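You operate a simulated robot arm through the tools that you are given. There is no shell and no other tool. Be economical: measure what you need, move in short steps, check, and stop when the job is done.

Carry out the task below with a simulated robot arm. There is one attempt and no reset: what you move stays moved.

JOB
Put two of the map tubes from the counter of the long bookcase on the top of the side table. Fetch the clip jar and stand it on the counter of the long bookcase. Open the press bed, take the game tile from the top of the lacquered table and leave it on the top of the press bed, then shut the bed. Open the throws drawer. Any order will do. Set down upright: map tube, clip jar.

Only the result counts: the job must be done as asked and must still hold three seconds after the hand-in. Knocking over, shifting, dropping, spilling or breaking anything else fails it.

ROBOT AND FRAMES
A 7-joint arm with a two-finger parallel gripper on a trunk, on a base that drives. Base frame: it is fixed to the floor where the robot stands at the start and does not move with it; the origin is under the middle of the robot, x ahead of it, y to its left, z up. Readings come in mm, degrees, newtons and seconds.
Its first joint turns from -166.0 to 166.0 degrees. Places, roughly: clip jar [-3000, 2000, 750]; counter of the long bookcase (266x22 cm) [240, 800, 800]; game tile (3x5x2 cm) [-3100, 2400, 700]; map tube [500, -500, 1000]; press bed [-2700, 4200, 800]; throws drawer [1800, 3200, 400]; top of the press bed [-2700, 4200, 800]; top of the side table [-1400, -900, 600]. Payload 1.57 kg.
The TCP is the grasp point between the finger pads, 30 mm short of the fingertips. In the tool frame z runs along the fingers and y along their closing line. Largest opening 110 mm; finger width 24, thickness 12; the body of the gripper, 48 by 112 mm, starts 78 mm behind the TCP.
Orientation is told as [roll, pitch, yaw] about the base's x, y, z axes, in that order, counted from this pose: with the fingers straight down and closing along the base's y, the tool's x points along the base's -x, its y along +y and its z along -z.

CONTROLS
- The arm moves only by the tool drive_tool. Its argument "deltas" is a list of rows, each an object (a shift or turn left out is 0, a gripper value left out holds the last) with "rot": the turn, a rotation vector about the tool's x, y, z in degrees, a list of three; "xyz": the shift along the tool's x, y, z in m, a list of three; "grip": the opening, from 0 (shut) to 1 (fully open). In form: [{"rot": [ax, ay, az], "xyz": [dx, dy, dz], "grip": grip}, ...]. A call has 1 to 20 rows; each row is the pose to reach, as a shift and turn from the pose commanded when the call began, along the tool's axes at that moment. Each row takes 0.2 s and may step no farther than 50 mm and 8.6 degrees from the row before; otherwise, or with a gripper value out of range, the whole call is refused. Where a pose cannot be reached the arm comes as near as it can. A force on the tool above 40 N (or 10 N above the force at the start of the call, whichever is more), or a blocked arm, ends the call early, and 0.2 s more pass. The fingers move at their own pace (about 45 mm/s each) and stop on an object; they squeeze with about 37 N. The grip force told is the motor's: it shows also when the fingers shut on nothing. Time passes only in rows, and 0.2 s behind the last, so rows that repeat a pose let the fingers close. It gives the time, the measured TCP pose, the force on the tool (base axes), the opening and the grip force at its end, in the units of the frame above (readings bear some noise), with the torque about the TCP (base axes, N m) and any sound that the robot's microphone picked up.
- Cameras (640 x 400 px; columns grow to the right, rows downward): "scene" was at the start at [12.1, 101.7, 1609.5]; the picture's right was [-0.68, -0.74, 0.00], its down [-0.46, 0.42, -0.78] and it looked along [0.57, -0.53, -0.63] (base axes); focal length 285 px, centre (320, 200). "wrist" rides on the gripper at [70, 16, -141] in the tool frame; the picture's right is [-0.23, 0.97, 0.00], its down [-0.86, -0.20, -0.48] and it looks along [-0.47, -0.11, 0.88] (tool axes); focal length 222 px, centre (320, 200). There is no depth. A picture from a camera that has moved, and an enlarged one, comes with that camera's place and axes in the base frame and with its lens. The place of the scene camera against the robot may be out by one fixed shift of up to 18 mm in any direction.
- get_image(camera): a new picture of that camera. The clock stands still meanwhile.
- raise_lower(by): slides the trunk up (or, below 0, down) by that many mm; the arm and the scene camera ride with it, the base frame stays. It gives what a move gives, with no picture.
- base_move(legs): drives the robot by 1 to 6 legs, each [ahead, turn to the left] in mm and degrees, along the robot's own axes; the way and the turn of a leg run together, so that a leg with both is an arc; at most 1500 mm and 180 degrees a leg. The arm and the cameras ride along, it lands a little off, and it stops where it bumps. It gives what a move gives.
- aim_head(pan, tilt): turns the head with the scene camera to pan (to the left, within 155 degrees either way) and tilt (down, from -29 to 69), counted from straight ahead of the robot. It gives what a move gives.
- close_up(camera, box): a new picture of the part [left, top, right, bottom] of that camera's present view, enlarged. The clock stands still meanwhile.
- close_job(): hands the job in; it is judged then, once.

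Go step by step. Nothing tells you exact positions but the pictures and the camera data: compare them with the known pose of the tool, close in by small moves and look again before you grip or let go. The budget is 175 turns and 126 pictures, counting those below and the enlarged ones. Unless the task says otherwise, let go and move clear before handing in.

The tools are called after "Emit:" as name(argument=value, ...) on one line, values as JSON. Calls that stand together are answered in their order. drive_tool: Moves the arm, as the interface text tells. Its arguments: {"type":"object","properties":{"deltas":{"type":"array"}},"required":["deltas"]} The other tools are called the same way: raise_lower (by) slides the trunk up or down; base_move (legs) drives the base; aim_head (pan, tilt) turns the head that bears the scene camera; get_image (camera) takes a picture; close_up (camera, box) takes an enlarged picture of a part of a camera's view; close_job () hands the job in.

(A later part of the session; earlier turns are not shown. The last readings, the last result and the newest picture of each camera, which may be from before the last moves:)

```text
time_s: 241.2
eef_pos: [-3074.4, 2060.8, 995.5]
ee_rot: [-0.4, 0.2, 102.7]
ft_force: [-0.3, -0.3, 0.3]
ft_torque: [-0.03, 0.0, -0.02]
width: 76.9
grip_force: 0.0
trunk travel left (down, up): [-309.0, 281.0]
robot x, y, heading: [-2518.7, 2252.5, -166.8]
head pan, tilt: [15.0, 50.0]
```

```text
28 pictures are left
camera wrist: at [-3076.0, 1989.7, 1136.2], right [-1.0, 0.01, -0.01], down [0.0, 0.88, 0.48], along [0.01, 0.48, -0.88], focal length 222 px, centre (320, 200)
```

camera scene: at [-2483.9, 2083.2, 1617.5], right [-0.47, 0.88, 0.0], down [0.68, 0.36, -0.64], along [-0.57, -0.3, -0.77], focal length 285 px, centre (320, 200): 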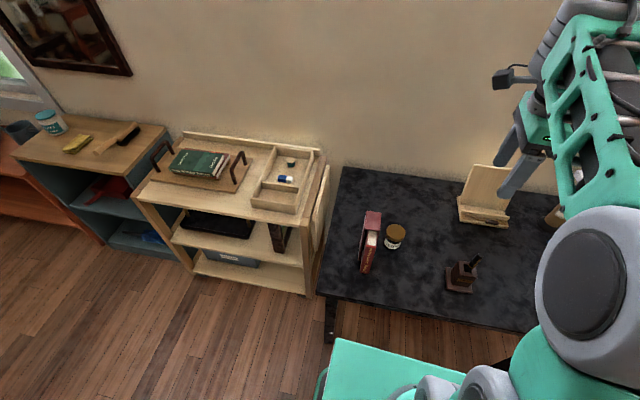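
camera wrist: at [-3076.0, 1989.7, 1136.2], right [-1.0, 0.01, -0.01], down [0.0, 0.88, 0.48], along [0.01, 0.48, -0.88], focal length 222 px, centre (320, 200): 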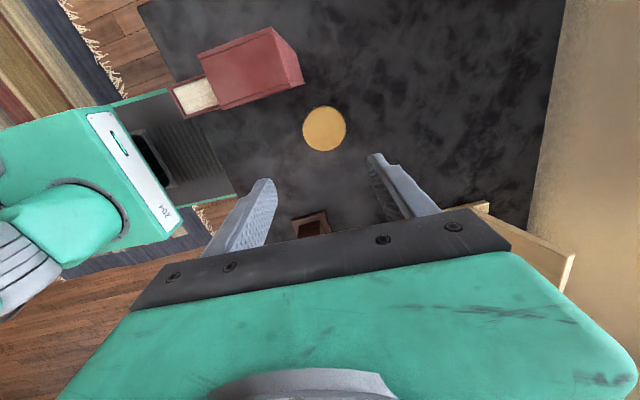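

The hand camera would come near the books in this orientation, so I turn the hand by +150° to put it on the free side.

Emit:
drive_tool(deltas=[{"xyz": [0.005, 0.005, 0], "rot": [0, 0, -8.3]}, {"xyz": [0.005, 0.005, 0], "rot": [0, 0, -16.6]}, {"xyz": [0.005, 0.005, 0], "rot": [0, 0, -25]}, {"xyz": [0.005, 0.005, 0], "rot": [0, 0, -33.3]}, {"xyz": [0.005, 0.005, 0], "rot": [0, 0, -41.6]}, {"xyz": [0.005, 0.005, 0], "rot": [0, 0, -50]}, {"xyz": [0.005, 0.005, 0], "rot": [0, 0, -58.3]}, {"xyz": [0.005, 0.005, 0], "rot": [0, 0, -66.6]}, {"xyz": [0.005, 0.005, 0], "rot": [0, 0, -75]}, {"xyz": [0.005, 0.005, 0], "rot": [0, 0, -83.3]}, {"xyz": [0.005, 0.005, 0], "rot": [0, 0, -91.6]}, {"xyz": [0.005, 0.005, 0], "rot": [0, 0, -100]}, {"xyz": [0.005, 0.005, 0], "rot": [0, 0, -108.3]}, {"xyz": [0.005, 0.005, 0], "rot": [0, 0, -116.6]}, {"xyz": [0.005, 0.005, 0], "rot": [0, 0, -125]}, {"xyz": [0.005, 0.005, 0], "rot": [0, 0, -133.3]}, {"xyz": [0.005, 0.005, 0], "rot": [0, 0, -141.6]}, {"xyz": [0.005, 0.005, 0], "rot": [0, 0, -150]}])

Emit:
get_image(camera="wrist")

```text
time_s: 245.0
eef_pos: [-3078.6, 2056.2, 995.4]
ee_rot: [0.3, 0.1, -107.2]
ft_force: [0.4, -0.5, -0.1]
ft_torque: [-0.01, 0.03, 0.0]
width: 77.0
grip_force: 0.0
trunk travel left (down, up): [-309.0, 281.0]
robot x, y, heading: [-2516.2, 2250.5, -166.9]
head pan, tilt: [15.0, 50.0]
```

```text
27 pictures are left
camera wrist: at [-3043.2, 2117.4, 1136.3], right [0.86, -0.5, 0.01], down [-0.44, -0.76, 0.48], along [-0.24, -0.41, -0.88], focal length 222 px, centre (320, 200)
```

wrist: 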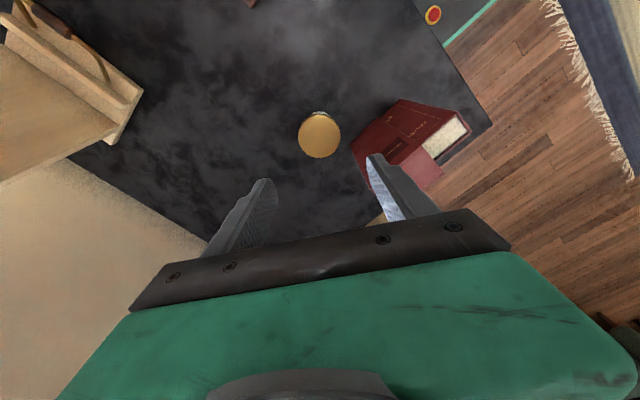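

Jar lid fixed at (-3080,2055,794), ~63 mm wide. I open wider and descend.

Emit:
drive_tool(deltas=[{"xyz": [0, 0, 0.02], "grip": 0.86}, {"xyz": [0, 0.001, 0.06]}, {"xyz": [0, 0.001, 0.1]}, {"xyz": [0, 0.001, 0.14]}, {"xyz": [0, 0.001, 0.17]}, {"xyz": [0, 0.001, 0.2]}, {"xyz": [0, 0.001, 0.218]}])

Emit:
get_image(camera="wrist")

```text
time_s: 246.6
eef_pos: [-3078.4, 2051.3, 776.5]
ee_rot: [0.2, 0.0, -107.4]
ft_force: [0.3, 0.4, 0.1]
ft_torque: [0.01, 0.02, -0.01]
width: 94.8
grip_force: 0.2
trunk travel left (down, up): [-309.0, 281.0]
robot x, y, heading: [-2519.7, 2252.7, -167.1]
head pan, tilt: [15.0, 50.0]
```

```text
26 pictures are left
camera wrist: at [-3042.9, 2114.5, 917.2], right [0.86, -0.51, 0.0], down [-0.45, -0.76, 0.48], along [-0.24, -0.41, -0.88], focal length 222 px, centre (320, 200)
```

wrist: 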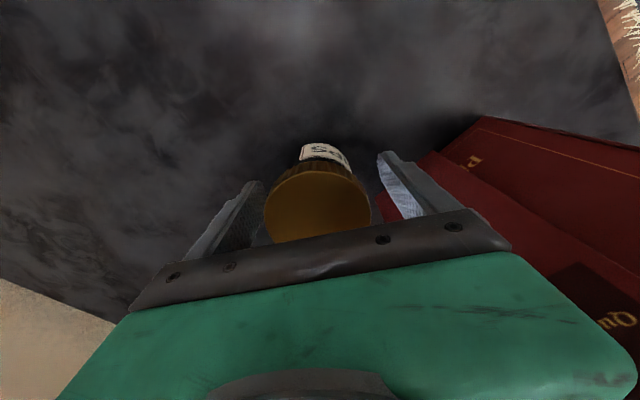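

Emit:
drive_tool(deltas=[{"xyz": [0, 0, 0], "grip": 0.2}, {"xyz": [0, 0, 0]}, {"xyz": [0, 0, 0]}, {"xyz": [0, 0, 0]}, {"xyz": [0, 0, 0]}])

Emit:
drive_tool(deltas=[{"xyz": [0, 0, -0.02], "grip": 0}, {"xyz": [0, 0, -0.06]}, {"xyz": [0, 0, -0.1]}, {"xyz": [0, 0, -0.14]}, {"xyz": [0, 0, -0.18]}])

Emit:
raise_lower(by=250)

Emit:
get_image(camera="wrist")

```text
time_s: 247.8
eef_pos: [-3077.7, 2052.6, 777.2]
ee_rot: [0.4, -0.1, -107.3]
ft_force: [-1.2, -0.7, 1.9]
ft_torque: [-0.01, 0.02, 0.0]
width: 59.6
grip_force: 37.2
trunk travel left (down, up): [-309.0, 281.0]
robot x, y, heading: [-2519.6, 2252.8, -166.5]
head pan, tilt: [15.0, 50.0]
```

```text
time_s: 249.0
eef_pos: [-3073.6, 2057.0, 957.3]
ee_rot: [0.3, 0.0, -107.2]
ft_force: [3.0, 1.6, -1.3]
ft_torque: [-0.05, 0.18, -0.01]
width: 59.4
grip_force: 36.7
trunk travel left (down, up): [-309.0, 281.0]
robot x, y, heading: [-2518.9, 2250.3, -167.0]
head pan, tilt: [15.0, 50.0]
```

```text
time_s: 251.6
eef_pos: [-3075.9, 2056.6, 1206.5]
ee_rot: [0.4, 0.0, -107.3]
ft_force: [0.3, -0.1, -2.1]
ft_torque: [0.01, 0.03, 0.02]
width: 59.2
grip_force: 36.6
trunk travel left (down, up): [-559.0, 31.0]
robot x, y, heading: [-2517.8, 2252.8, -166.8]
head pan, tilt: [15.0, 50.0]
```

```text
25 pictures are left
camera wrist: at [-3040.6, 2118.1, 1347.6], right [0.86, -0.51, 0.01], down [-0.45, -0.76, 0.48], along [-0.24, -0.41, -0.88], focal length 222 px, centre (320, 200)
```

wrist: 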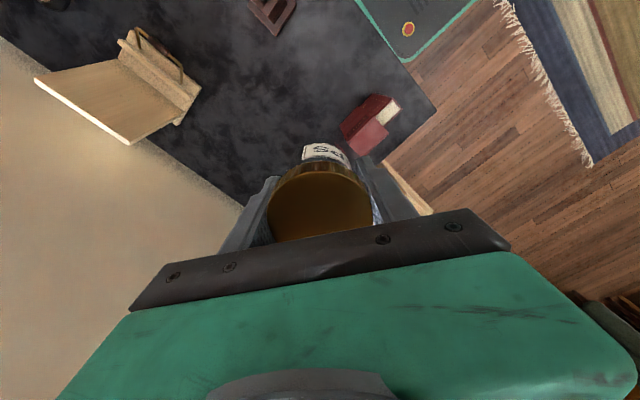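

Jar held. I fold in and drive across the room to the bookcase.

Emit:
drive_tool(deltas=[{"xyz": [0.025, 0.034, 0]}, {"xyz": [0.05, 0.068, 0]}, {"xyz": [0.075, 0.102, 0]}, {"xyz": [0.1, 0.136, 0]}])

Emit:
base_move(legs=[[0, 125], [1500, 0], [1000, 0]])

Emit:
aim_head(pan=10, tilt=40)

Emit:
get_image(camera="scene")

```text
time_s: 252.6
eef_pos: [-2914.3, 2112.5, 1207.1]
ee_rot: [0.4, 0.0, -107.1]
ft_force: [-0.7, 1.5, -1.8]
ft_torque: [-0.01, -0.02, -0.01]
width: 59.2
grip_force: 37.3
trunk travel left (down, up): [-559.0, 31.0]
robot x, y, heading: [-2519.9, 2251.0, -167.1]
head pan, tilt: [15.0, 50.0]
```

```text
time_s: 270.1
eef_pos: [-276.6, 367.9, 1207.1]
ee_rot: [0.2, 0.0, 18.5]
ft_force: [-0.5, -0.4, -0.4]
ft_torque: [0.04, 0.0, 0.0]
width: 59.6
grip_force: 36.9
trunk travel left (down, up): [-559.0, 31.0]
robot x, y, heading: [-620.5, 605.8, -41.1]
head pan, tilt: [15.0, 50.0]
```

```text
time_s: 270.8
eef_pos: [-276.8, 367.3, 1206.7]
ee_rot: [0.4, 0.0, 18.4]
ft_force: [0.1, 0.0, -1.0]
ft_torque: [0.03, 0.02, 0.01]
width: 59.5
grip_force: 36.8
trunk travel left (down, up): [-559.0, 31.0]
robot x, y, heading: [-625.0, 608.6, -41.3]
head pan, tilt: [10.0, 40.0]
```

```text
24 pictures are left
camera scene: at [-483.8, 726.5, 1641.6], right [-0.52, -0.86, 0.0], down [-0.55, 0.33, -0.77], along [0.65, -0.4, -0.64], focal length 285 px, centre (320, 200)
```

scene: 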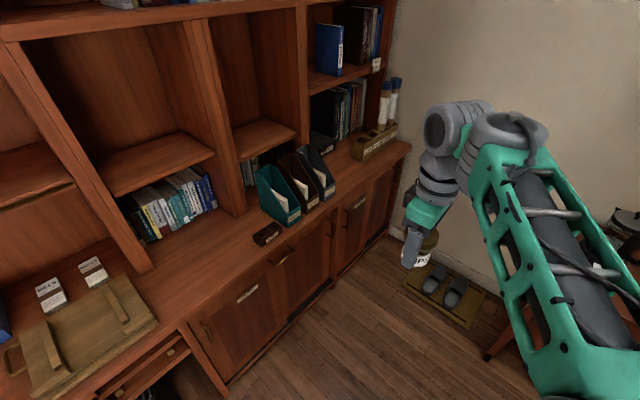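

There is free counter between the board and the small dark box, near (270,740). I turn to face it and approach.

Emit:
base_move(legs=[[0, 48], [330, 0]])

Emit:
get_image(camera="wrist")

```text
time_s: 275.2
eef_pos: [121.9, 745.6, 1208.2]
ee_rot: [0.3, -0.1, 66.6]
ft_force: [-0.3, 0.9, -2.1]
ft_torque: [0.02, -0.03, -0.02]
width: 59.4
grip_force: 37.0
trunk travel left (down, up): [-559.0, 31.0]
robot x, y, heading: [-291.1, 652.0, 6.9]
head pan, tilt: [10.0, 40.0]
```

```text
23 pictures are left
camera wrist: at [79.7, 686.3, 1348.2], right [-0.8, 0.6, 0.01], down [0.53, 0.7, 0.48], along [0.28, 0.39, -0.88], focal length 222 px, centre (320, 200)
```

wrist: 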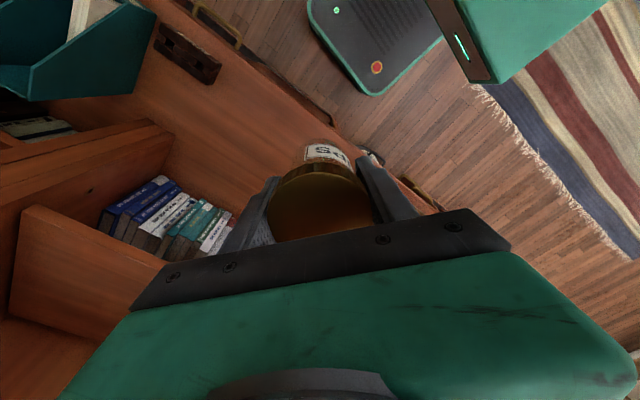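

Emit:
drive_tool(deltas=[{"xyz": [-0.0075, -0.0433, 0]}, {"xyz": [-0.015, -0.0866, 0]}, {"xyz": [-0.0224, -0.13, 0]}])

Emit:
raise_lower(by=-300)

Emit:
get_image(camera="wrist")

```text
time_s: 276.0
eef_pos: [249.5, 711.8, 1207.3]
ee_rot: [0.4, 0.0, 66.7]
ft_force: [-0.5, 0.4, -2.4]
ft_torque: [0.0, 0.03, -0.01]
width: 59.0
grip_force: 36.7
trunk travel left (down, up): [-559.0, 31.0]
robot x, y, heading: [-291.1, 647.0, 6.8]
head pan, tilt: [10.0, 40.0]
```

```text
time_s: 279.0
eef_pos: [247.6, 712.6, 907.1]
ee_rot: [0.3, 0.0, 66.5]
ft_force: [-0.3, 0.2, -1.4]
ft_torque: [-0.02, 0.02, 0.01]
width: 59.0
grip_force: 37.2
trunk travel left (down, up): [-259.0, 331.0]
robot x, y, heading: [-288.0, 648.2, 6.8]
head pan, tilt: [10.0, 40.0]
```

```text
22 pictures are left
camera wrist: at [206.5, 654.2, 1047.2], right [-0.8, 0.6, 0.01], down [0.53, 0.7, 0.48], along [0.28, 0.39, -0.88], focal length 222 px, centre (320, 200)
```

wrist: 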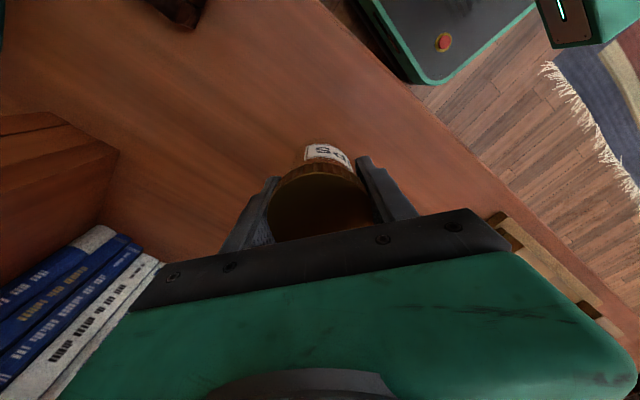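

Emit:
drive_tool(deltas=[{"xyz": [0, 0, 0.015]}, {"xyz": [0, 0, 0.028]}])

Emit:
drive_tool(deltas=[{"xyz": [0, 0, 0.003]}, {"xyz": [0, 0, 0.006]}, {"xyz": [0, 0, 0.009]}, {"xyz": [0, 0, 0.012]}])

Emit:
drive_tool(deltas=[{"xyz": [0, 0, 0.002]}, {"xyz": [0, 0, 0.004]}, {"xyz": [0, 0, 0.006]}])

```text
time_s: 279.6
eef_pos: [249.8, 713.5, 878.1]
ee_rot: [0.3, 0.2, 66.6]
ft_force: [1.2, 0.3, -1.2]
ft_torque: [0.0, 0.0, -0.01]
width: 59.0
grip_force: 36.5
trunk travel left (down, up): [-259.0, 331.0]
robot x, y, heading: [-288.2, 650.3, 6.7]
head pan, tilt: [10.0, 40.0]
```

```text
time_s: 280.6
eef_pos: [247.8, 712.6, 865.9]
ee_rot: [0.3, 0.0, 66.6]
ft_force: [0.5, -0.4, -1.0]
ft_torque: [0.01, -0.01, 0.02]
width: 59.1
grip_force: 37.2
trunk travel left (down, up): [-259.0, 331.0]
robot x, y, heading: [-289.8, 647.4, 7.0]
head pan, tilt: [10.0, 40.0]
```

```text
time_s: 281.4
eef_pos: [247.3, 712.2, 858.8]
ee_rot: [0.3, -0.1, 66.6]
ft_force: [-0.1, -0.5, -1.5]
ft_torque: [0.03, 0.01, -0.01]
width: 59.0
grip_force: 37.1
trunk travel left (down, up): [-259.0, 331.0]
robot x, y, heading: [-285.0, 647.0, 6.6]
head pan, tilt: [10.0, 40.0]
```

Emit:
drive_tool(deltas=[{"xyz": [0, 0, 0.002]}, {"xyz": [0, 0, 0.004]}, {"xyz": [0, 0, 0.006]}])

Emit:
drive_tool(deltas=[{"xyz": [0, 0, 0.0015]}, {"xyz": [0, 0, 0.003]}])

Emit:
drive_tool(deltas=[{"xyz": [0, 0, 0.0015]}, {"xyz": [0, 0, 0.003]}])

```text
time_s: 282.2
eef_pos: [247.9, 712.0, 857.3]
ee_rot: [0.2, 0.0, 66.6]
ft_force: [-0.9, 2.0, 4.5]
ft_torque: [0.07, -0.1, -0.02]
width: 59.0
grip_force: 36.9
trunk travel left (down, up): [-259.0, 331.0]
robot x, y, heading: [-290.8, 650.7, 6.9]
head pan, tilt: [10.0, 40.0]
```

```text
time_s: 282.8
eef_pos: [247.7, 712.1, 856.2]
ee_rot: [-0.1, -0.2, 66.5]
ft_force: [-0.1, 2.3, 27.2]
ft_torque: [0.08, 0.15, 0.06]
width: 59.2
grip_force: 37.0
trunk travel left (down, up): [-259.0, 331.0]
robot x, y, heading: [-287.9, 648.5, 6.8]
head pan, tilt: [10.0, 40.0]
```

```text
time_s: 283.3
eef_pos: [248.9, 712.4, 854.8]
ee_rot: [-0.4, -0.4, 66.6]
ft_force: [0.5, 0.6, 10.8]
ft_torque: [-0.01, 0.21, 0.03]
width: 59.0
grip_force: 37.5
trunk travel left (down, up): [-259.0, 331.0]
robot x, y, heading: [-288.1, 649.0, 6.8]
head pan, tilt: [10.0, 40.0]
stopped in row 2: the force on the tool passed its limit (the readings are from after the stop); the commanded pose is now the measured one
```

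The jar rests on the counter. I release, rise and check.

Emit:
drive_tool(deltas=[{"xyz": [0, 0, -0.001]}, {"xyz": [0, 0, -0.001], "grip": 0.82}, {"xyz": [0, 0, -0.001]}, {"xyz": [0, 0, -0.001]}, {"xyz": [0, 0, -0.03], "rot": [-0.4, 0.4, 0]}, {"xyz": [0, 0, -0.07], "rot": [-0.4, 0.4, 0]}, {"xyz": [0, 0, -0.11], "rot": [-0.4, 0.4, 0]}, {"xyz": [0, 0, -0.15], "rot": [-0.4, 0.4, 0]}])

Emit:
get_image(camera="wrist")

```text
time_s: 285.1
eef_pos: [249.4, 711.4, 999.9]
ee_rot: [0.3, 0.3, 66.6]
ft_force: [-0.6, 1.3, 0.6]
ft_torque: [0.01, -0.07, 0.03]
width: 90.2
grip_force: 0.1
trunk travel left (down, up): [-259.0, 331.0]
robot x, y, heading: [-291.0, 648.6, 6.5]
head pan, tilt: [10.0, 40.0]
```

```text
21 pictures are left
camera wrist: at [208.4, 654.2, 1141.8], right [-0.8, 0.59, 0.01], down [0.53, 0.71, 0.47], along [0.28, 0.38, -0.88], focal length 222 px, centre (320, 200)
```

wrist: 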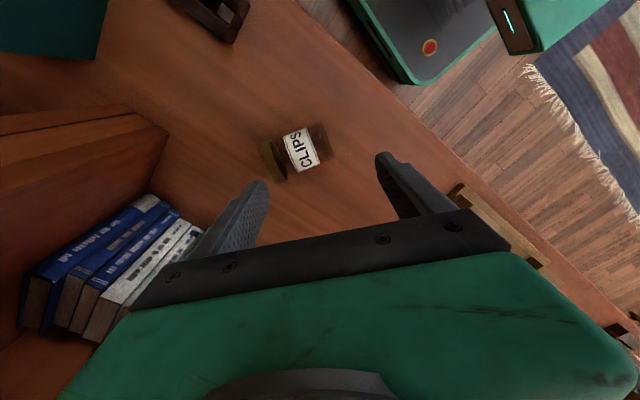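

The jar tipped over on release and lies on the counter, lid away from me. I'll regrip it lying, stand it up by pitching the hand, and set it down again. First a closer look.

Emit:
close_up(camera="wrist", box=[230, 90, 370, 200])

```text
3.64 times, centred on (300, 145) of wrist
camera zoom: at [208.4, 654.2, 1141.8], right [-0.8, 0.59, 0.01], down [0.53, 0.71, 0.47], along [0.28, 0.38, -0.88], focal length 808 px, centre (393, 400)
```

zoom: 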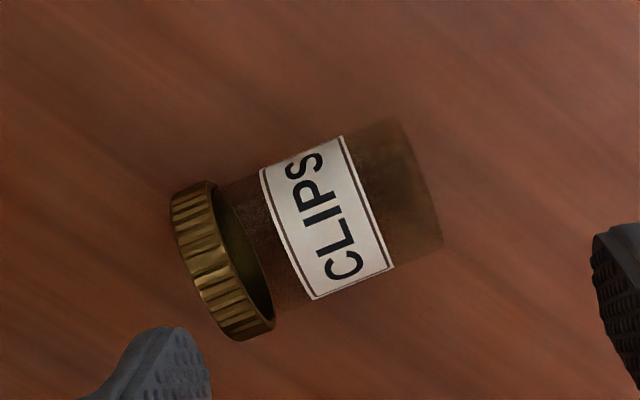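

Jar intact. I turn the hand so the fingers close across the jar's body.

Emit:
drive_tool(deltas=[{"xyz": [-0.001, -0.003, 0], "rot": [0, 0, 8.1], "grip": 0.75}, {"xyz": [-0.002, -0.006, 0], "rot": [0, 0, 16.2]}, {"xyz": [-0.003, -0.009, 0], "rot": [0, 0, 24.3]}, {"xyz": [-0.005, -0.012, 0], "rot": [0, 0, 32.4]}, {"xyz": [-0.006, -0.015, 0], "rot": [0, 0, 40.5]}, {"xyz": [-0.007, -0.018, 0], "rot": [0, 0, 48.6]}, {"xyz": [-0.008, -0.021, 0], "rot": [0, 0, 56.7]}, {"xyz": [-0.009, -0.024, 0], "rot": [0, 0, 64.8]}, {"xyz": [-0.01, -0.027, 0], "rot": [0, 0, 72.9]}, {"xyz": [-0.0114, -0.029, 0], "rot": [0, 0, 81]}, {"xyz": [-0.0114, -0.029, 0.04], "rot": [0, 0, 81]}, {"xyz": [-0.0114, -0.029, 0.08], "rot": [0, 0, 81]}])

Emit:
get_image(camera="wrist")

```text
time_s: 287.7
eef_pos: [277.9, 710.3, 921.6]
ee_rot: [-0.1, 0.2, -14.5]
ft_force: [0.7, 0.4, -0.1]
ft_torque: [-0.02, -0.04, 0.0]
width: 82.7
grip_force: 0.1
trunk travel left (down, up): [-259.0, 331.0]
robot x, y, heading: [-289.5, 649.1, 6.8]
head pan, tilt: [10.0, 40.0]
```

```text
19 pictures are left
camera wrist: at [215.8, 743.7, 1062.8], right [0.46, 0.89, 0.0], down [0.78, -0.41, 0.48], along [0.42, -0.22, -0.88], focal length 222 px, centre (320, 200)
```

wrist: 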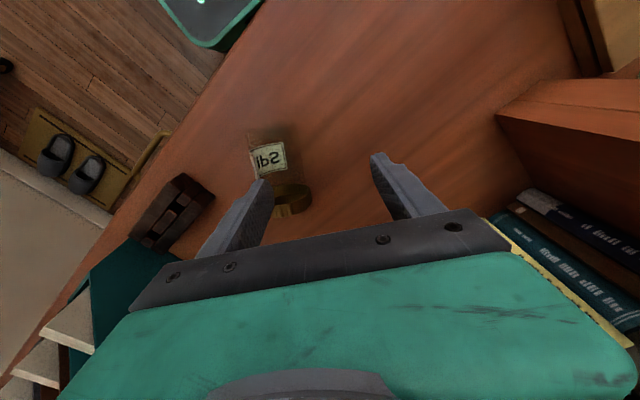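

The jar has rolled about 45 mm toward −y. I follow it and look again to see if it has stopped.

Emit:
drive_tool(deltas=[{"xyz": [-0.009, -0.046, 0.0], "grip": 0.95}])

Emit:
get_image(camera="wrist")

```text
time_s: 288.1
eef_pos: [276.3, 664.6, 922.2]
ee_rot: [-0.2, 0.3, -14.3]
ft_force: [-0.2, -0.5, -0.3]
ft_torque: [-0.02, 0.0, -0.04]
width: 104.7
grip_force: 0.1
trunk travel left (down, up): [-259.0, 331.0]
robot x, y, heading: [-288.9, 647.4, 6.9]
head pan, tilt: [10.0, 40.0]
```

```text
18 pictures are left
camera wrist: at [213.8, 698.1, 1063.5], right [0.46, 0.89, 0.0], down [0.78, -0.41, 0.47], along [0.42, -0.22, -0.88], focal length 222 px, centre (320, 200)
```

wrist: 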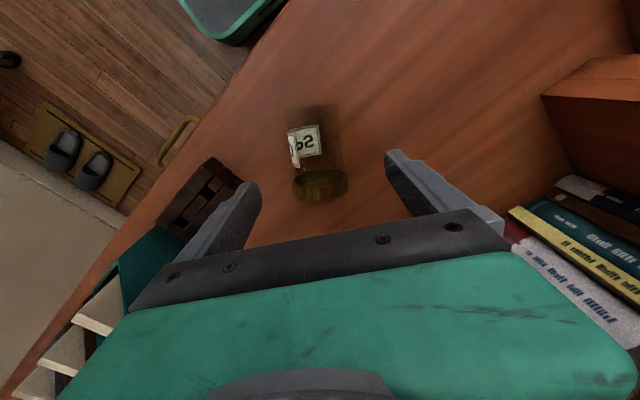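

It is centred but still slowly rolling; I drop the open fingers around it now and close.

Emit:
drive_tool(deltas=[{"xyz": [0, -0.003, 0.045], "rot": [0, 0, 4]}, {"xyz": [0, -0.004, 0.086], "rot": [0, 0, 8], "grip": 0.3}, {"xyz": [0, -0.004, 0.089], "rot": [0, 0, 8]}, {"xyz": [0, -0.004, 0.089], "rot": [0, 0, 8]}, {"xyz": [0, -0.004, 0.089], "rot": [0, 0, 8]}, {"xyz": [0, -0.004, 0.089], "rot": [0, 0, 8]}])

Emit:
get_image(camera="wrist")

```text
time_s: 289.5
eef_pos: [274.7, 660.9, 833.0]
ee_rot: [-0.2, 0.2, -22.4]
ft_force: [0.1, 0.2, 0.4]
ft_torque: [0.02, 0.01, -0.01]
width: 52.2
grip_force: 31.9
trunk travel left (down, up): [-259.0, 331.0]
robot x, y, heading: [-290.7, 646.2, 6.8]
head pan, tilt: [10.0, 40.0]
```

```text
17 pictures are left
camera wrist: at [217.5, 702.7, 974.9], right [0.58, 0.81, 0.0], down [0.72, -0.51, 0.48], along [0.38, -0.28, -0.88], focal length 222 px, centre (320, 200)
```

wrist: 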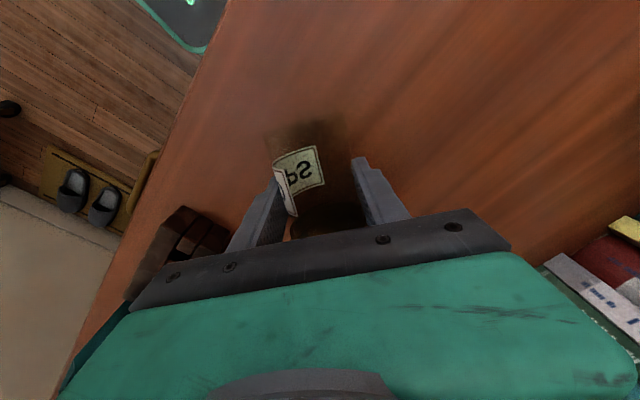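

Caught: gripped at 52 mm across the body. I lift it, back the base, then pitch the hand to bring the jar upright.

Emit:
drive_tool(deltas=[{"xyz": [0, 0, -0.03], "grip": 0}, {"xyz": [0, 0, -0.07]}, {"xyz": [0, 0, -0.11], "rot": [0, 0, -8]}, {"xyz": [0, 0, -0.15], "rot": [0, 0, -16]}, {"xyz": [0, 0, -0.18], "rot": [0, 0, -24]}, {"xyz": [0, 0, -0.2], "rot": [0, 0, -32]}])

Emit:
base_move(legs=[[-110, 0]])

Emit:
drive_tool(deltas=[{"rot": [0, -8, 0]}, {"rot": [0, -16, 0]}, {"rot": [0, -24, 0]}, {"rot": [0, -32, 0]}, {"rot": [0, -40, 0]}, {"rot": [0, -48, 0]}])

```text
time_s: 290.9
eef_pos: [276.0, 659.1, 1034.9]
ee_rot: [0.0, 0.3, 9.7]
ft_force: [-1.1, 0.6, -1.0]
ft_torque: [-0.01, -0.01, 0.0]
width: 52.3
grip_force: 36.9
trunk travel left (down, up): [-259.0, 331.0]
robot x, y, heading: [-288.5, 648.7, 6.8]
head pan, tilt: [10.0, 40.0]
```

```text
time_s: 292.1
eef_pos: [165.7, 644.4, 1035.0]
ee_rot: [0.0, 0.4, 9.5]
ft_force: [0.1, 0.9, -1.9]
ft_torque: [0.04, 0.01, -0.01]
width: 52.1
grip_force: 37.3
trunk travel left (down, up): [-259.0, 331.0]
robot x, y, heading: [-400.2, 634.8, 6.8]
head pan, tilt: [10.0, 40.0]
```

```text
time_s: 293.5
eef_pos: [162.9, 647.4, 1073.2]
ee_rot: [-0.2, -34.6, 9.5]
ft_force: [0.3, 0.2, -1.7]
ft_torque: [-0.01, 0.01, 0.02]
width: 52.1
grip_force: 37.4
out of reach, approached as far as the arm can: row 4, 5, 6
trunk travel left (down, up): [-259.0, 331.0]
robot x, y, heading: [-401.1, 638.9, 6.5]
head pan, tilt: [10.0, 40.0]
```

The arm can't pitch further at this height. I raise the trunk and lower/extend the arm relative to it.

Emit:
raise_lower(by=150)

Emit:
drive_tool(deltas=[{"xyz": [0.028, 0, 0.025]}, {"xyz": [0.056, 0, 0.05]}, {"xyz": [0.083, 0, 0.075]}, {"xyz": [0.111, 0, 0.1]}])

```text
time_s: 295.3
eef_pos: [162.7, 647.1, 1222.5]
ee_rot: [-0.2, -34.5, 9.4]
ft_force: [-0.2, 0.9, -1.9]
ft_torque: [0.01, 0.0, 0.01]
width: 52.3
grip_force: 37.0
trunk travel left (down, up): [-409.0, 181.0]
robot x, y, heading: [-400.3, 639.5, 6.5]
head pan, tilt: [10.0, 40.0]
```

```text
time_s: 296.3
eef_pos: [110.1, 663.0, 1172.8]
ee_rot: [-1.4, -32.7, 9.5]
ft_force: [0.0, 0.1, -3.2]
ft_torque: [-0.01, 0.0, 0.02]
width: 51.9
grip_force: 37.2
out of reach, approached as far as the arm can: row 1, 2, 3, 4
trunk travel left (down, up): [-409.0, 181.0]
robot x, y, heading: [-396.8, 636.5, 6.9]
head pan, tilt: [10.0, 40.0]
```

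Pitch is limited here. I back off to test a longer reach, where the wrist may pitch further.

Emit:
base_move(legs=[[-200, 0]])

Emit:
drive_tool(deltas=[{"xyz": [-0.035, 0, 0.027]}, {"xyz": [-0.07, 0, 0.054]}, {"xyz": [-0.105, 0, 0.081]}, {"xyz": [-0.14, 0, 0.108]}, {"rot": [0, -8, 0], "xyz": [-0.14, 0, 0.108]}, {"rot": [0, -16, 0], "xyz": [-0.14, 0, 0.108]}, {"rot": [0, -24, 0], "xyz": [-0.14, 0, 0.108]}, {"rot": [0, -32, 0], "xyz": [-0.14, 0, 0.108]}])

```text
time_s: 297.9
eef_pos: [-91.5, 638.0, 1174.0]
ee_rot: [-1.3, -32.8, 9.3]
ft_force: [0.8, -0.1, -1.2]
ft_torque: [0.02, 0.02, 0.01]
width: 52.0
grip_force: 37.3
trunk travel left (down, up): [-409.0, 181.0]
robot x, y, heading: [-602.7, 613.5, 6.2]
head pan, tilt: [10.0, 40.0]
```

```text
time_s: 299.7
eef_pos: [81.7, 663.7, 1158.9]
ee_rot: [-2.6, -64.8, 10.9]
ft_force: [0.5, 0.0, -1.7]
ft_torque: [-0.03, 0.01, -0.02]
width: 51.9
grip_force: 37.4
out of reach, approached as far as the arm can: row 1
trunk travel left (down, up): [-409.0, 181.0]
robot x, y, heading: [-600.7, 612.7, 6.4]
head pan, tilt: [10.0, 40.0]
```

Longer reach works (65°). Continue to upright.

Emit:
drive_tool(deltas=[{"rot": [0, -8, 0]}, {"rot": [0, -16, 0]}, {"rot": [0, -24.5, 0]}])

Emit:
aim_head(pan=5, tilt=35)

Emit:
get_image(camera="scene")

```text
time_s: 300.5
eef_pos: [82.2, 664.0, 1158.7]
ee_rot: [-58.7, -88.7, 67.2]
ft_force: [0.1, -0.4, -0.9]
ft_torque: [0.0, 0.02, -0.02]
width: 52.0
grip_force: 37.3
trunk travel left (down, up): [-409.0, 181.0]
robot x, y, heading: [-601.1, 612.0, 6.4]
head pan, tilt: [10.0, 40.0]
```

```text
time_s: 301.1
eef_pos: [82.8, 664.3, 1158.7]
ee_rot: [-53.8, -88.6, 62.4]
ft_force: [-0.7, 0.1, -1.1]
ft_torque: [0.05, 0.01, 0.05]
width: 52.1
grip_force: 36.6
trunk travel left (down, up): [-409.0, 181.0]
robot x, y, heading: [-602.1, 614.0, 6.5]
head pan, tilt: [5.0, 35.0]
```

```text
16 pictures are left
camera scene: at [-582.5, 782.7, 1499.2], right [0.2, -0.98, 0.0], down [-0.56, -0.12, -0.82], along [0.8, 0.16, -0.57], focal length 285 px, centre (320, 200)
```

scene: 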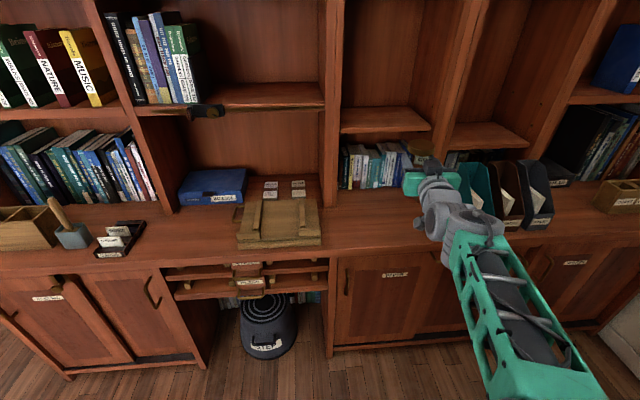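

The jar is upright in the hand. I drive forward so it is over the front part of the counter, then lower.

Emit:
base_move(legs=[[140, 0]])

Emit:
raise_lower(by=-280)

Emit:
get_image(camera="scene")

Emit:
get_image(camera="wrist")

```text
time_s: 302.5
eef_pos: [224.0, 679.4, 1158.2]
ee_rot: [-54.5, -88.6, 63.1]
ft_force: [-1.1, -0.6, -2.1]
ft_torque: [-0.01, 0.02, 0.0]
width: 52.0
grip_force: 36.8
trunk travel left (down, up): [-409.0, 181.0]
robot x, y, heading: [-458.1, 628.7, 6.2]
head pan, tilt: [5.0, 35.0]
```

```text
time_s: 305.3
eef_pos: [223.3, 679.3, 878.2]
ee_rot: [-54.7, -88.6, 63.3]
ft_force: [-0.9, -0.1, -2.3]
ft_torque: [0.04, -0.01, 0.0]
width: 52.0
grip_force: 37.0
trunk travel left (down, up): [-129.0, 461.0]
robot x, y, heading: [-461.7, 628.9, 6.2]
head pan, tilt: [5.0, 35.0]
```

```text
15 pictures are left
camera scene: at [-440.7, 798.8, 1219.2], right [0.2, -0.98, 0.0], down [-0.56, -0.11, -0.82], along [0.8, 0.16, -0.57], focal length 285 px, centre (320, 200)
```

scene: 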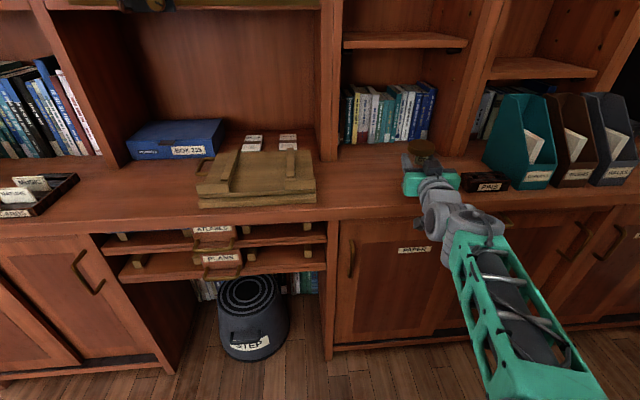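

```text
14 pictures are left
camera wrist: at [81.1, 672.6, 809.8], right [-0.14, 0.97, 0.21], down [-0.43, -0.25, 0.87], along [0.89, 0.03, 0.46], focal length 222 px, centre (320, 200)
```

wrist: 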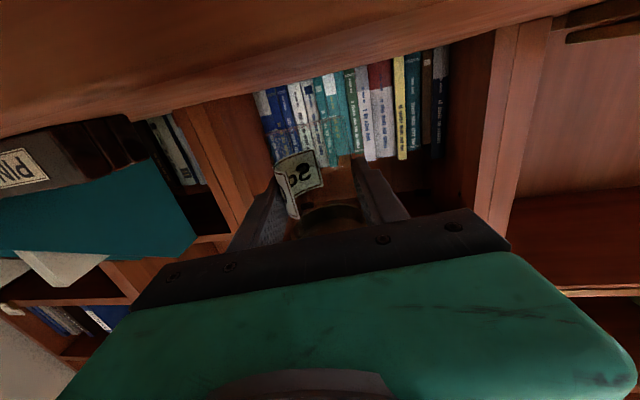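

Emit:
drive_tool(deltas=[{"xyz": [0.01, 0, 0]}, {"xyz": [0.02, 0, 0]}, {"xyz": [0.028, 0, 0]}])

Emit:
drive_tool(deltas=[{"xyz": [0.002, 0, 0]}, {"xyz": [0.004, 0, 0]}, {"xyz": [0.006, 0, 0]}])

Emit:
drive_tool(deltas=[{"xyz": [0.0015, 0, 0]}, {"xyz": [0.003, 0, 0]}])

```text
time_s: 306.1
eef_pos: [222.6, 678.8, 849.6]
ee_rot: [-56.0, -88.7, 64.5]
ft_force: [0.0, -1.0, -1.5]
ft_torque: [-0.02, 0.01, 0.02]
width: 51.7
grip_force: 37.3
trunk travel left (down, up): [-129.0, 461.0]
robot x, y, heading: [-461.4, 630.5, 6.6]
head pan, tilt: [5.0, 35.0]
```

```text
time_s: 306.9
eef_pos: [223.0, 677.8, 848.2]
ee_rot: [-73.1, -88.8, 81.7]
ft_force: [3.7, 0.2, 10.2]
ft_torque: [0.12, -0.01, 0.01]
width: 51.8
grip_force: 37.1
trunk travel left (down, up): [-129.0, 461.0]
robot x, y, heading: [-454.9, 629.6, 6.5]
head pan, tilt: [5.0, 35.0]
```

```text
time_s: 307.5
eef_pos: [222.2, 678.8, 848.1]
ee_rot: [-80.9, -88.9, 89.4]
ft_force: [4.7, 0.6, 25.4]
ft_torque: [0.12, 0.11, 0.02]
width: 52.1
grip_force: 36.8
trunk travel left (down, up): [-129.0, 461.0]
robot x, y, heading: [-455.2, 627.0, 6.4]
head pan, tilt: [5.0, 35.0]
```

Contact at 848. I relieve the pressure first, then open gently.

Emit:
drive_tool(deltas=[{"xyz": [-0.003, 0, 0]}, {"xyz": [-0.006, 0, 0]}, {"xyz": [-0.0065, 0, 0]}])

Emit:
drive_tool(deltas=[{"xyz": [0, 0, 0], "grip": 0.5}, {"xyz": [0, 0, 0], "grip": 0.53}, {"xyz": [0, 0, 0], "grip": 0.6}, {"xyz": [0, 0, 0], "grip": 0.7}, {"xyz": [0, 0, 0]}, {"xyz": [0, 0, 0]}])

Emit:
get_image(camera="wrist")

```text
time_s: 308.3
eef_pos: [222.1, 679.1, 848.2]
ee_rot: [-52.3, -88.6, 60.9]
ft_force: [3.2, -2.8, 14.5]
ft_torque: [0.05, 0.1, 0.02]
width: 51.8
grip_force: 37.3
trunk travel left (down, up): [-129.0, 461.0]
robot x, y, heading: [-457.4, 628.1, 6.3]
head pan, tilt: [5.0, 35.0]
```

```text
time_s: 309.7
eef_pos: [223.5, 678.9, 848.1]
ee_rot: [-54.7, -88.6, 63.3]
ft_force: [-1.1, -0.8, -0.2]
ft_torque: [0.04, 0.04, 0.0]
width: 76.9
grip_force: 0.1
trunk travel left (down, up): [-129.0, 461.0]
robot x, y, heading: [-456.2, 630.2, 6.7]
head pan, tilt: [5.0, 35.0]
```

```text
13 pictures are left
camera wrist: at [80.7, 671.8, 779.6], right [-0.14, 0.97, 0.21], down [-0.43, -0.25, 0.87], along [0.89, 0.03, 0.46], focal length 222 px, centre (320, 200)
```

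wrist: 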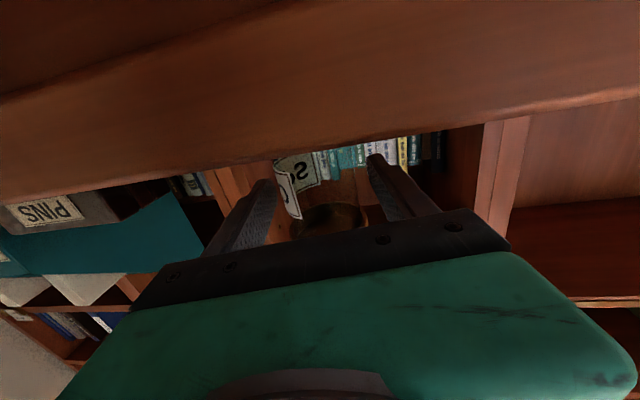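

Jar stands free between the fingers. I withdraw straight back.

Emit:
drive_tool(deltas=[{"xyz": [0, 0, -0.015]}, {"xyz": [0, 0, -0.03]}, {"xyz": [0, 0, -0.05]}, {"xyz": [0, 0, -0.075]}, {"xyz": [0, 0, -0.1]}, {"xyz": [0, 0, -0.12]}])

Emit:
close_up(camera="scene", box=[340, 90, 540, 240])

```text
time_s: 311.1
eef_pos: [113.3, 664.4, 833.7]
ee_rot: [-10.5, -87.2, 19.5]
ft_force: [-0.2, -0.6, 0.0]
ft_torque: [0.01, -0.01, 0.03]
width: 77.0
grip_force: 0.1
trunk travel left (down, up): [-129.0, 461.0]
robot x, y, heading: [-456.7, 627.7, 6.4]
head pan, tilt: [5.0, 35.0]
```

```text
2.67 times, centred on (440, 165) of scene
camera zoom: at [-430.8, 796.8, 1222.3], right [0.2, -0.98, 0.0], down [-0.57, -0.11, -0.81], along [0.8, 0.16, -0.58], focal length 760 px, centre (0, 293)
```

zoom: 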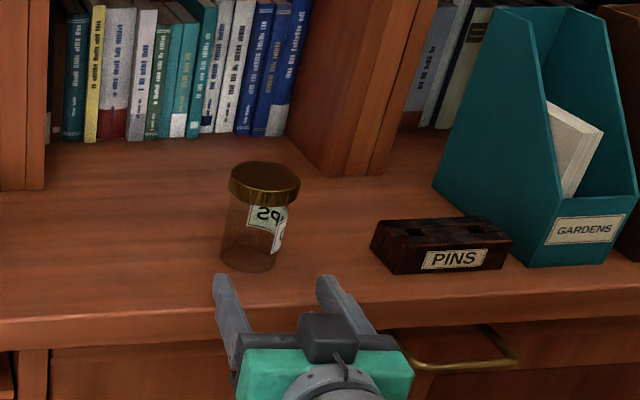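

The clip jar stands upright on the counter. I back off, fold the hand down, and head for the throws drawer.

Emit:
base_move(legs=[[-300, 0]])

Emit:
drive_tool(deltas=[{"rot": [0, 8, 0]}, {"rot": [0, 16, 0]}, {"rot": [0, 24, 0]}, {"rot": [0, 32, 0]}, {"rot": [0, 40, 0]}, {"rot": [0, 48, 0]}, {"rot": [0, 56, 0]}, {"rot": [0, 64, 0]}, {"rot": [0, 72, 0]}, {"rot": [0, 80, 0]}, {"rot": [0, 88, 0]}])

Emit:
raise_lower(by=250)

Emit:
base_move(legs=[[0, 84], [1500, 0], [600, 0], [0, -70]])

Emit:
aim_head(pan=0, tilt=20)

Emit:
get_image(camera="scene")

```text
time_s: 313.1
eef_pos: [-182.2, 628.4, 833.7]
ee_rot: [-15.1, -87.5, 23.7]
ft_force: [0.3, 0.0, 0.9]
ft_torque: [0.01, 0.03, 0.0]
width: 76.9
grip_force: 0.1
trunk travel left (down, up): [-129.0, 461.0]
robot x, y, heading: [-758.8, 595.4, 6.6]
head pan, tilt: [5.0, 35.0]
```

```text
time_s: 315.6
eef_pos: [-190.0, 628.4, 839.0]
ee_rot: [-0.8, 0.0, 8.6]
ft_force: [-0.7, 0.1, 0.3]
ft_torque: [0.0, -0.01, 0.02]
width: 77.1
grip_force: 0.1
trunk travel left (down, up): [-129.0, 461.0]
robot x, y, heading: [-753.4, 593.2, 6.4]
head pan, tilt: [5.0, 35.0]
```

```text
time_s: 318.1
eef_pos: [-189.5, 628.6, 1089.1]
ee_rot: [-0.8, -0.1, 8.7]
ft_force: [-0.9, 0.1, 0.1]
ft_torque: [-0.02, 0.01, -0.04]
width: 76.9
grip_force: 0.1
trunk travel left (down, up): [-379.0, 211.0]
robot x, y, heading: [-753.9, 596.7, 6.5]
head pan, tilt: [5.0, 35.0]
```

```text
time_s: 334.9
eef_pos: [-112.8, 2757.1, 1089.0]
ee_rot: [-0.8, -0.1, 18.1]
ft_force: [0.4, -0.4, -0.1]
ft_torque: [-0.01, 0.02, -0.02]
width: 76.9
grip_force: 0.1
trunk travel left (down, up): [-379.0, 211.0]
robot x, y, heading: [-662.7, 2631.7, 15.6]
head pan, tilt: [5.0, 35.0]
```

```text
time_s: 335.6
eef_pos: [-114.6, 2756.9, 1089.4]
ee_rot: [-0.8, -0.1, 18.0]
ft_force: [-0.8, 0.1, 0.2]
ft_torque: [0.02, -0.02, -0.03]
width: 77.1
grip_force: 0.1
trunk travel left (down, up): [-379.0, 211.0]
robot x, y, heading: [-667.5, 2633.3, 15.7]
head pan, tilt: [0.0, 20.0]
```

```text
11 pictures are left
camera scene: at [-667.5, 2795.8, 1493.0], right [0.27, -0.96, 0.0], down [-0.33, -0.09, -0.94], along [0.9, 0.26, -0.34], focal length 285 px, centre (320, 200)
```

scene: 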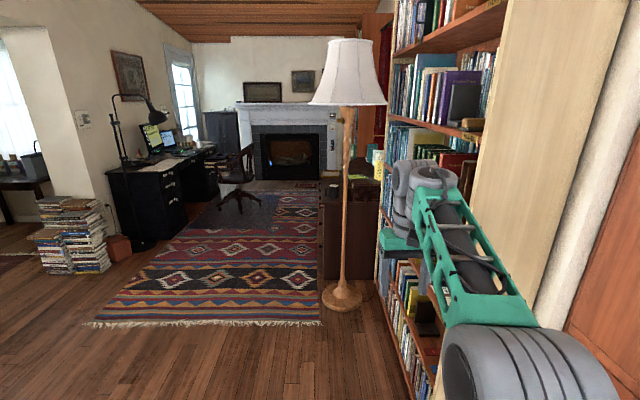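

Emit:
close_up(camera="scene", box=[280, 130, 440, 320])

```text
2.11 times, centred on (360, 225) of scene
camera zoom: at [-667.5, 2795.8, 1493.0], right [0.27, -0.96, 0.0], down [-0.33, -0.09, -0.94], along [0.9, 0.26, -0.34], focal length 600 px, centre (236, 147)
```

zoom: 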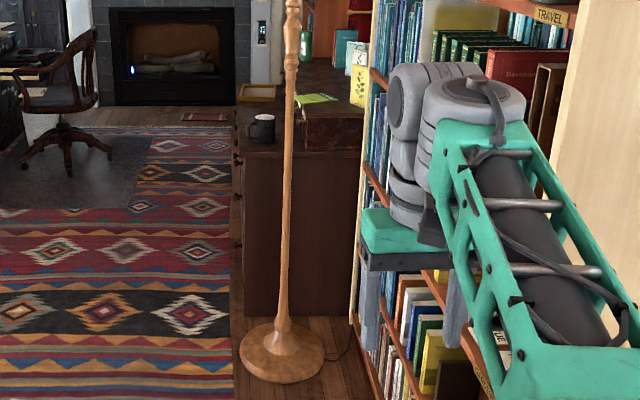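

The chest with drawers faces left (+y side); the lamp stands near its corner. I fold in and drive around to its front.

Emit:
drive_tool(deltas=[{"xyz": [0.045, 0, 0]}, {"xyz": [0.09, 0, 0]}, {"xyz": [0.13, 0, 0]}])

Emit:
base_move(legs=[[0, 18.5], [1500, 0], [1120, 0], [0, -108]])

Emit:
aim_head(pan=15, tilt=48)

Emit:
get_image(camera="scene")

```text
time_s: 336.4
eef_pos: [-236.6, 2717.4, 1089.8]
ee_rot: [-0.9, -0.1, 18.0]
ft_force: [0.4, 1.2, -0.8]
ft_torque: [-0.02, 0.03, 0.04]
width: 76.9
grip_force: 0.0
trunk travel left (down, up): [-379.0, 211.0]
robot x, y, heading: [-671.3, 2634.8, 15.6]
head pan, tilt: [0.0, 20.0]
```

```text
time_s: 354.7
eef_pos: [1601.3, 3658.1, 1090.0]
ee_rot: [-0.7, -0.1, -70.7]
ft_force: [-0.4, -0.4, -0.9]
ft_torque: [0.02, -0.01, 0.0]
width: 77.1
grip_force: 0.1
trunk travel left (down, up): [-379.0, 211.0]
robot x, y, heading: [1505.9, 4087.6, -73.0]
head pan, tilt: [0.0, 20.0]
```

```text
time_s: 355.6
eef_pos: [1602.8, 3657.5, 1091.0]
ee_rot: [-0.7, -0.2, -70.7]
ft_force: [0.6, -0.2, 0.1]
ft_torque: [-0.04, 0.04, 0.02]
width: 76.9
grip_force: 0.0
trunk travel left (down, up): [-379.0, 211.0]
robot x, y, heading: [1508.0, 4088.8, -73.1]
head pan, tilt: [15.0, 48.0]
```

```text
9 pictures are left
camera scene: at [1690.0, 4127.8, 1450.3], right [-0.85, -0.53, 0.0], down [-0.39, 0.63, -0.67], along [0.36, -0.57, -0.74], focal length 285 px, centre (320, 200)
```

scene: 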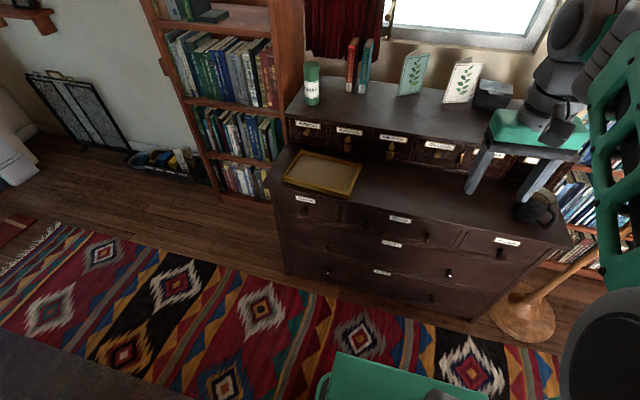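

Emit:
close_up(camera="scene", box=[265, 150, 575, 330])

```text
2.06 times, centred on (420, 240) of scene
camera zoom: at [1690.0, 4127.8, 1450.3], right [-0.85, -0.53, 0.0], down [-0.39, 0.63, -0.67], along [0.36, -0.57, -0.74], focal length 589 px, centre (114, 117)
```

zoom: 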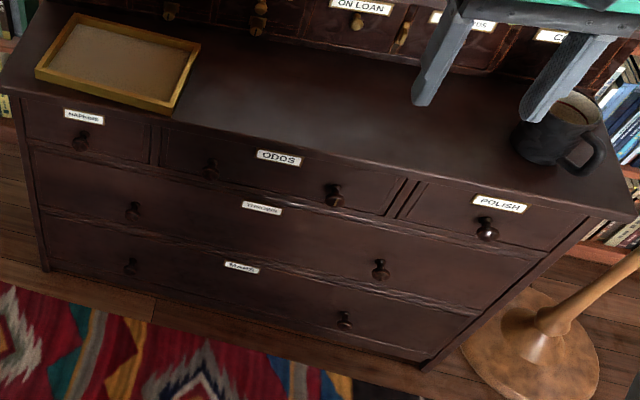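

Emit:
close_up(camera="scene", box=[350, 225, 430, 285])

```text
6.67 times, centred on (390, 255) of scene
camera zoom: at [1690.0, 4127.8, 1450.3], right [-0.85, -0.53, 0.0], down [-0.39, 0.63, -0.67], along [0.36, -0.57, -0.74], focal length 1901 px, centre (-147, -167)
```

zoom: 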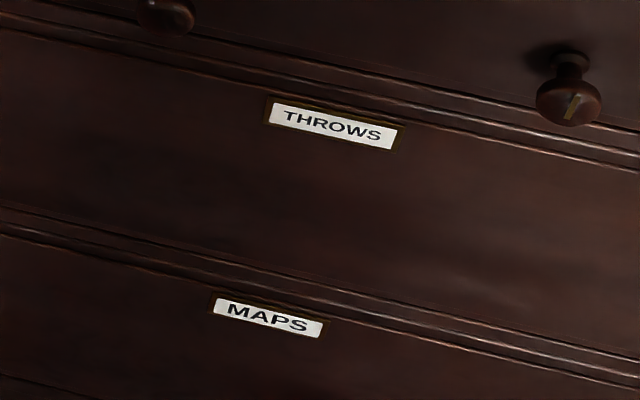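

THROWS is the wide second-row drawer; its right knob is at about (1545,3446,474). I back a little, lower the trunk, and pitch the hand toward it.

Emit:
base_move(legs=[[-60, 0]])

Emit:
raise_lower(by=-378)

Emit:
drive_tool(deltas=[{"xyz": [-0.019, -0.017, 0.027], "rot": [0, -7.5, 0.5], "grip": 0.6}, {"xyz": [-0.037, -0.034, 0.053], "rot": [0, -15, 1]}, {"xyz": [-0.056, -0.052, 0.08], "rot": [0, -22.5, 1.5]}, {"xyz": [-0.074, -0.069, 0.106], "rot": [0, -30, 2]}, {"xyz": [-0.093, -0.086, 0.133], "rot": [0, -37.5, 2.5]}, {"xyz": [-0.111, -0.104, 0.16], "rot": [0, -45, 3]}, {"xyz": [-0.13, -0.121, 0.186], "rot": [0, -52.5, 3.3]}])

Emit:
get_image(camera="wrist")

```text
time_s: 356.6
eef_pos: [1584.3, 3714.8, 1090.3]
ee_rot: [-0.8, -0.1, -70.7]
ft_force: [-0.6, -0.4, 0.1]
ft_torque: [0.01, 0.01, 0.02]
width: 76.9
grip_force: 0.0
trunk travel left (down, up): [-379.0, 211.0]
robot x, y, heading: [1489.8, 4148.5, -72.9]
head pan, tilt: [15.0, 48.0]
```

```text
time_s: 360.2
eef_pos: [1584.7, 3715.0, 712.2]
ee_rot: [-0.7, -0.1, -70.7]
ft_force: [0.1, 0.4, 0.4]
ft_torque: [0.01, -0.01, -0.01]
width: 77.0
grip_force: 0.0
trunk travel left (down, up): [-1.0, 589.0]
robot x, y, heading: [1494.8, 4139.4, -73.0]
head pan, tilt: [15.0, 48.0]
```

```text
time_s: 361.8
eef_pos: [1511.1, 3553.3, 528.5]
ee_rot: [0.9, -52.8, -74.5]
ft_force: [0.5, 0.8, -0.3]
ft_torque: [0.01, 0.01, 0.01]
width: 66.1
grip_force: 0.2
trunk travel left (down, up): [-1.0, 589.0]
robot x, y, heading: [1494.7, 4143.2, -73.0]
head pan, tilt: [15.0, 48.0]
```

```text
6 pictures are left
camera wrist: at [1483.4, 3704.9, 559.0], right [0.97, 0.14, 0.19], down [-0.16, -0.19, 0.97], along [0.17, -0.97, -0.16], focal length 222 px, centre (320, 200)
```

wrist: 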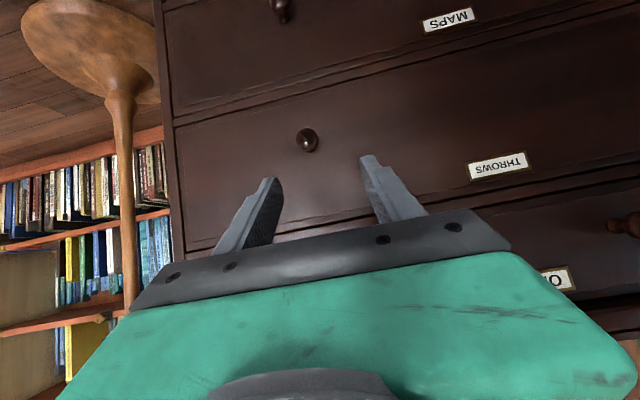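

Perfect view: the knob is straight ahead, at about (1534,3409,420). I move the base in 60 mm, then advance along the fingers.

Emit:
base_move(legs=[[60, 0]])

Emit:
drive_tool(deltas=[{"xyz": [0.017, -0.009, 0]}, {"xyz": [0.034, -0.018, 0]}, {"xyz": [0.034, -0.018, 0.03]}, {"xyz": [0.034, -0.018, 0.06]}])

Emit:
get_image(camera="wrist")

```text
time_s: 362.8
eef_pos: [1528.7, 3495.2, 528.7]
ee_rot: [1.0, -52.5, -74.6]
ft_force: [0.2, 0.0, -0.3]
ft_torque: [-0.02, 0.0, 0.04]
width: 66.1
grip_force: 0.0
trunk travel left (down, up): [-1.0, 589.0]
robot x, y, heading: [1508.1, 4089.7, -72.9]
head pan, tilt: [15.0, 48.0]
```

```text
time_s: 363.8
eef_pos: [1518.3, 3464.0, 466.6]
ee_rot: [0.9, -52.7, -74.4]
ft_force: [-0.2, -0.5, -0.3]
ft_torque: [0.02, 0.04, -0.02]
width: 66.1
grip_force: 0.1
trunk travel left (down, up): [-1.0, 589.0]
robot x, y, heading: [1509.7, 4087.7, -73.2]
head pan, tilt: [15.0, 48.0]
```

```text
5 pictures are left
camera wrist: at [1491.1, 3616.9, 496.1], right [0.97, 0.14, 0.19], down [-0.16, -0.19, 0.97], along [0.17, -0.97, -0.16], focal length 222 px, centre (320, 200)
```

wrist: 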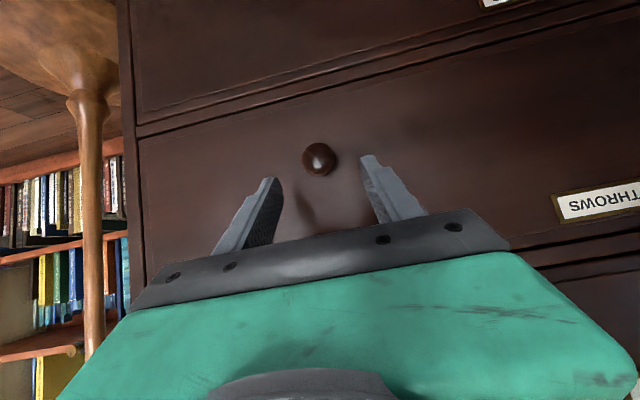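

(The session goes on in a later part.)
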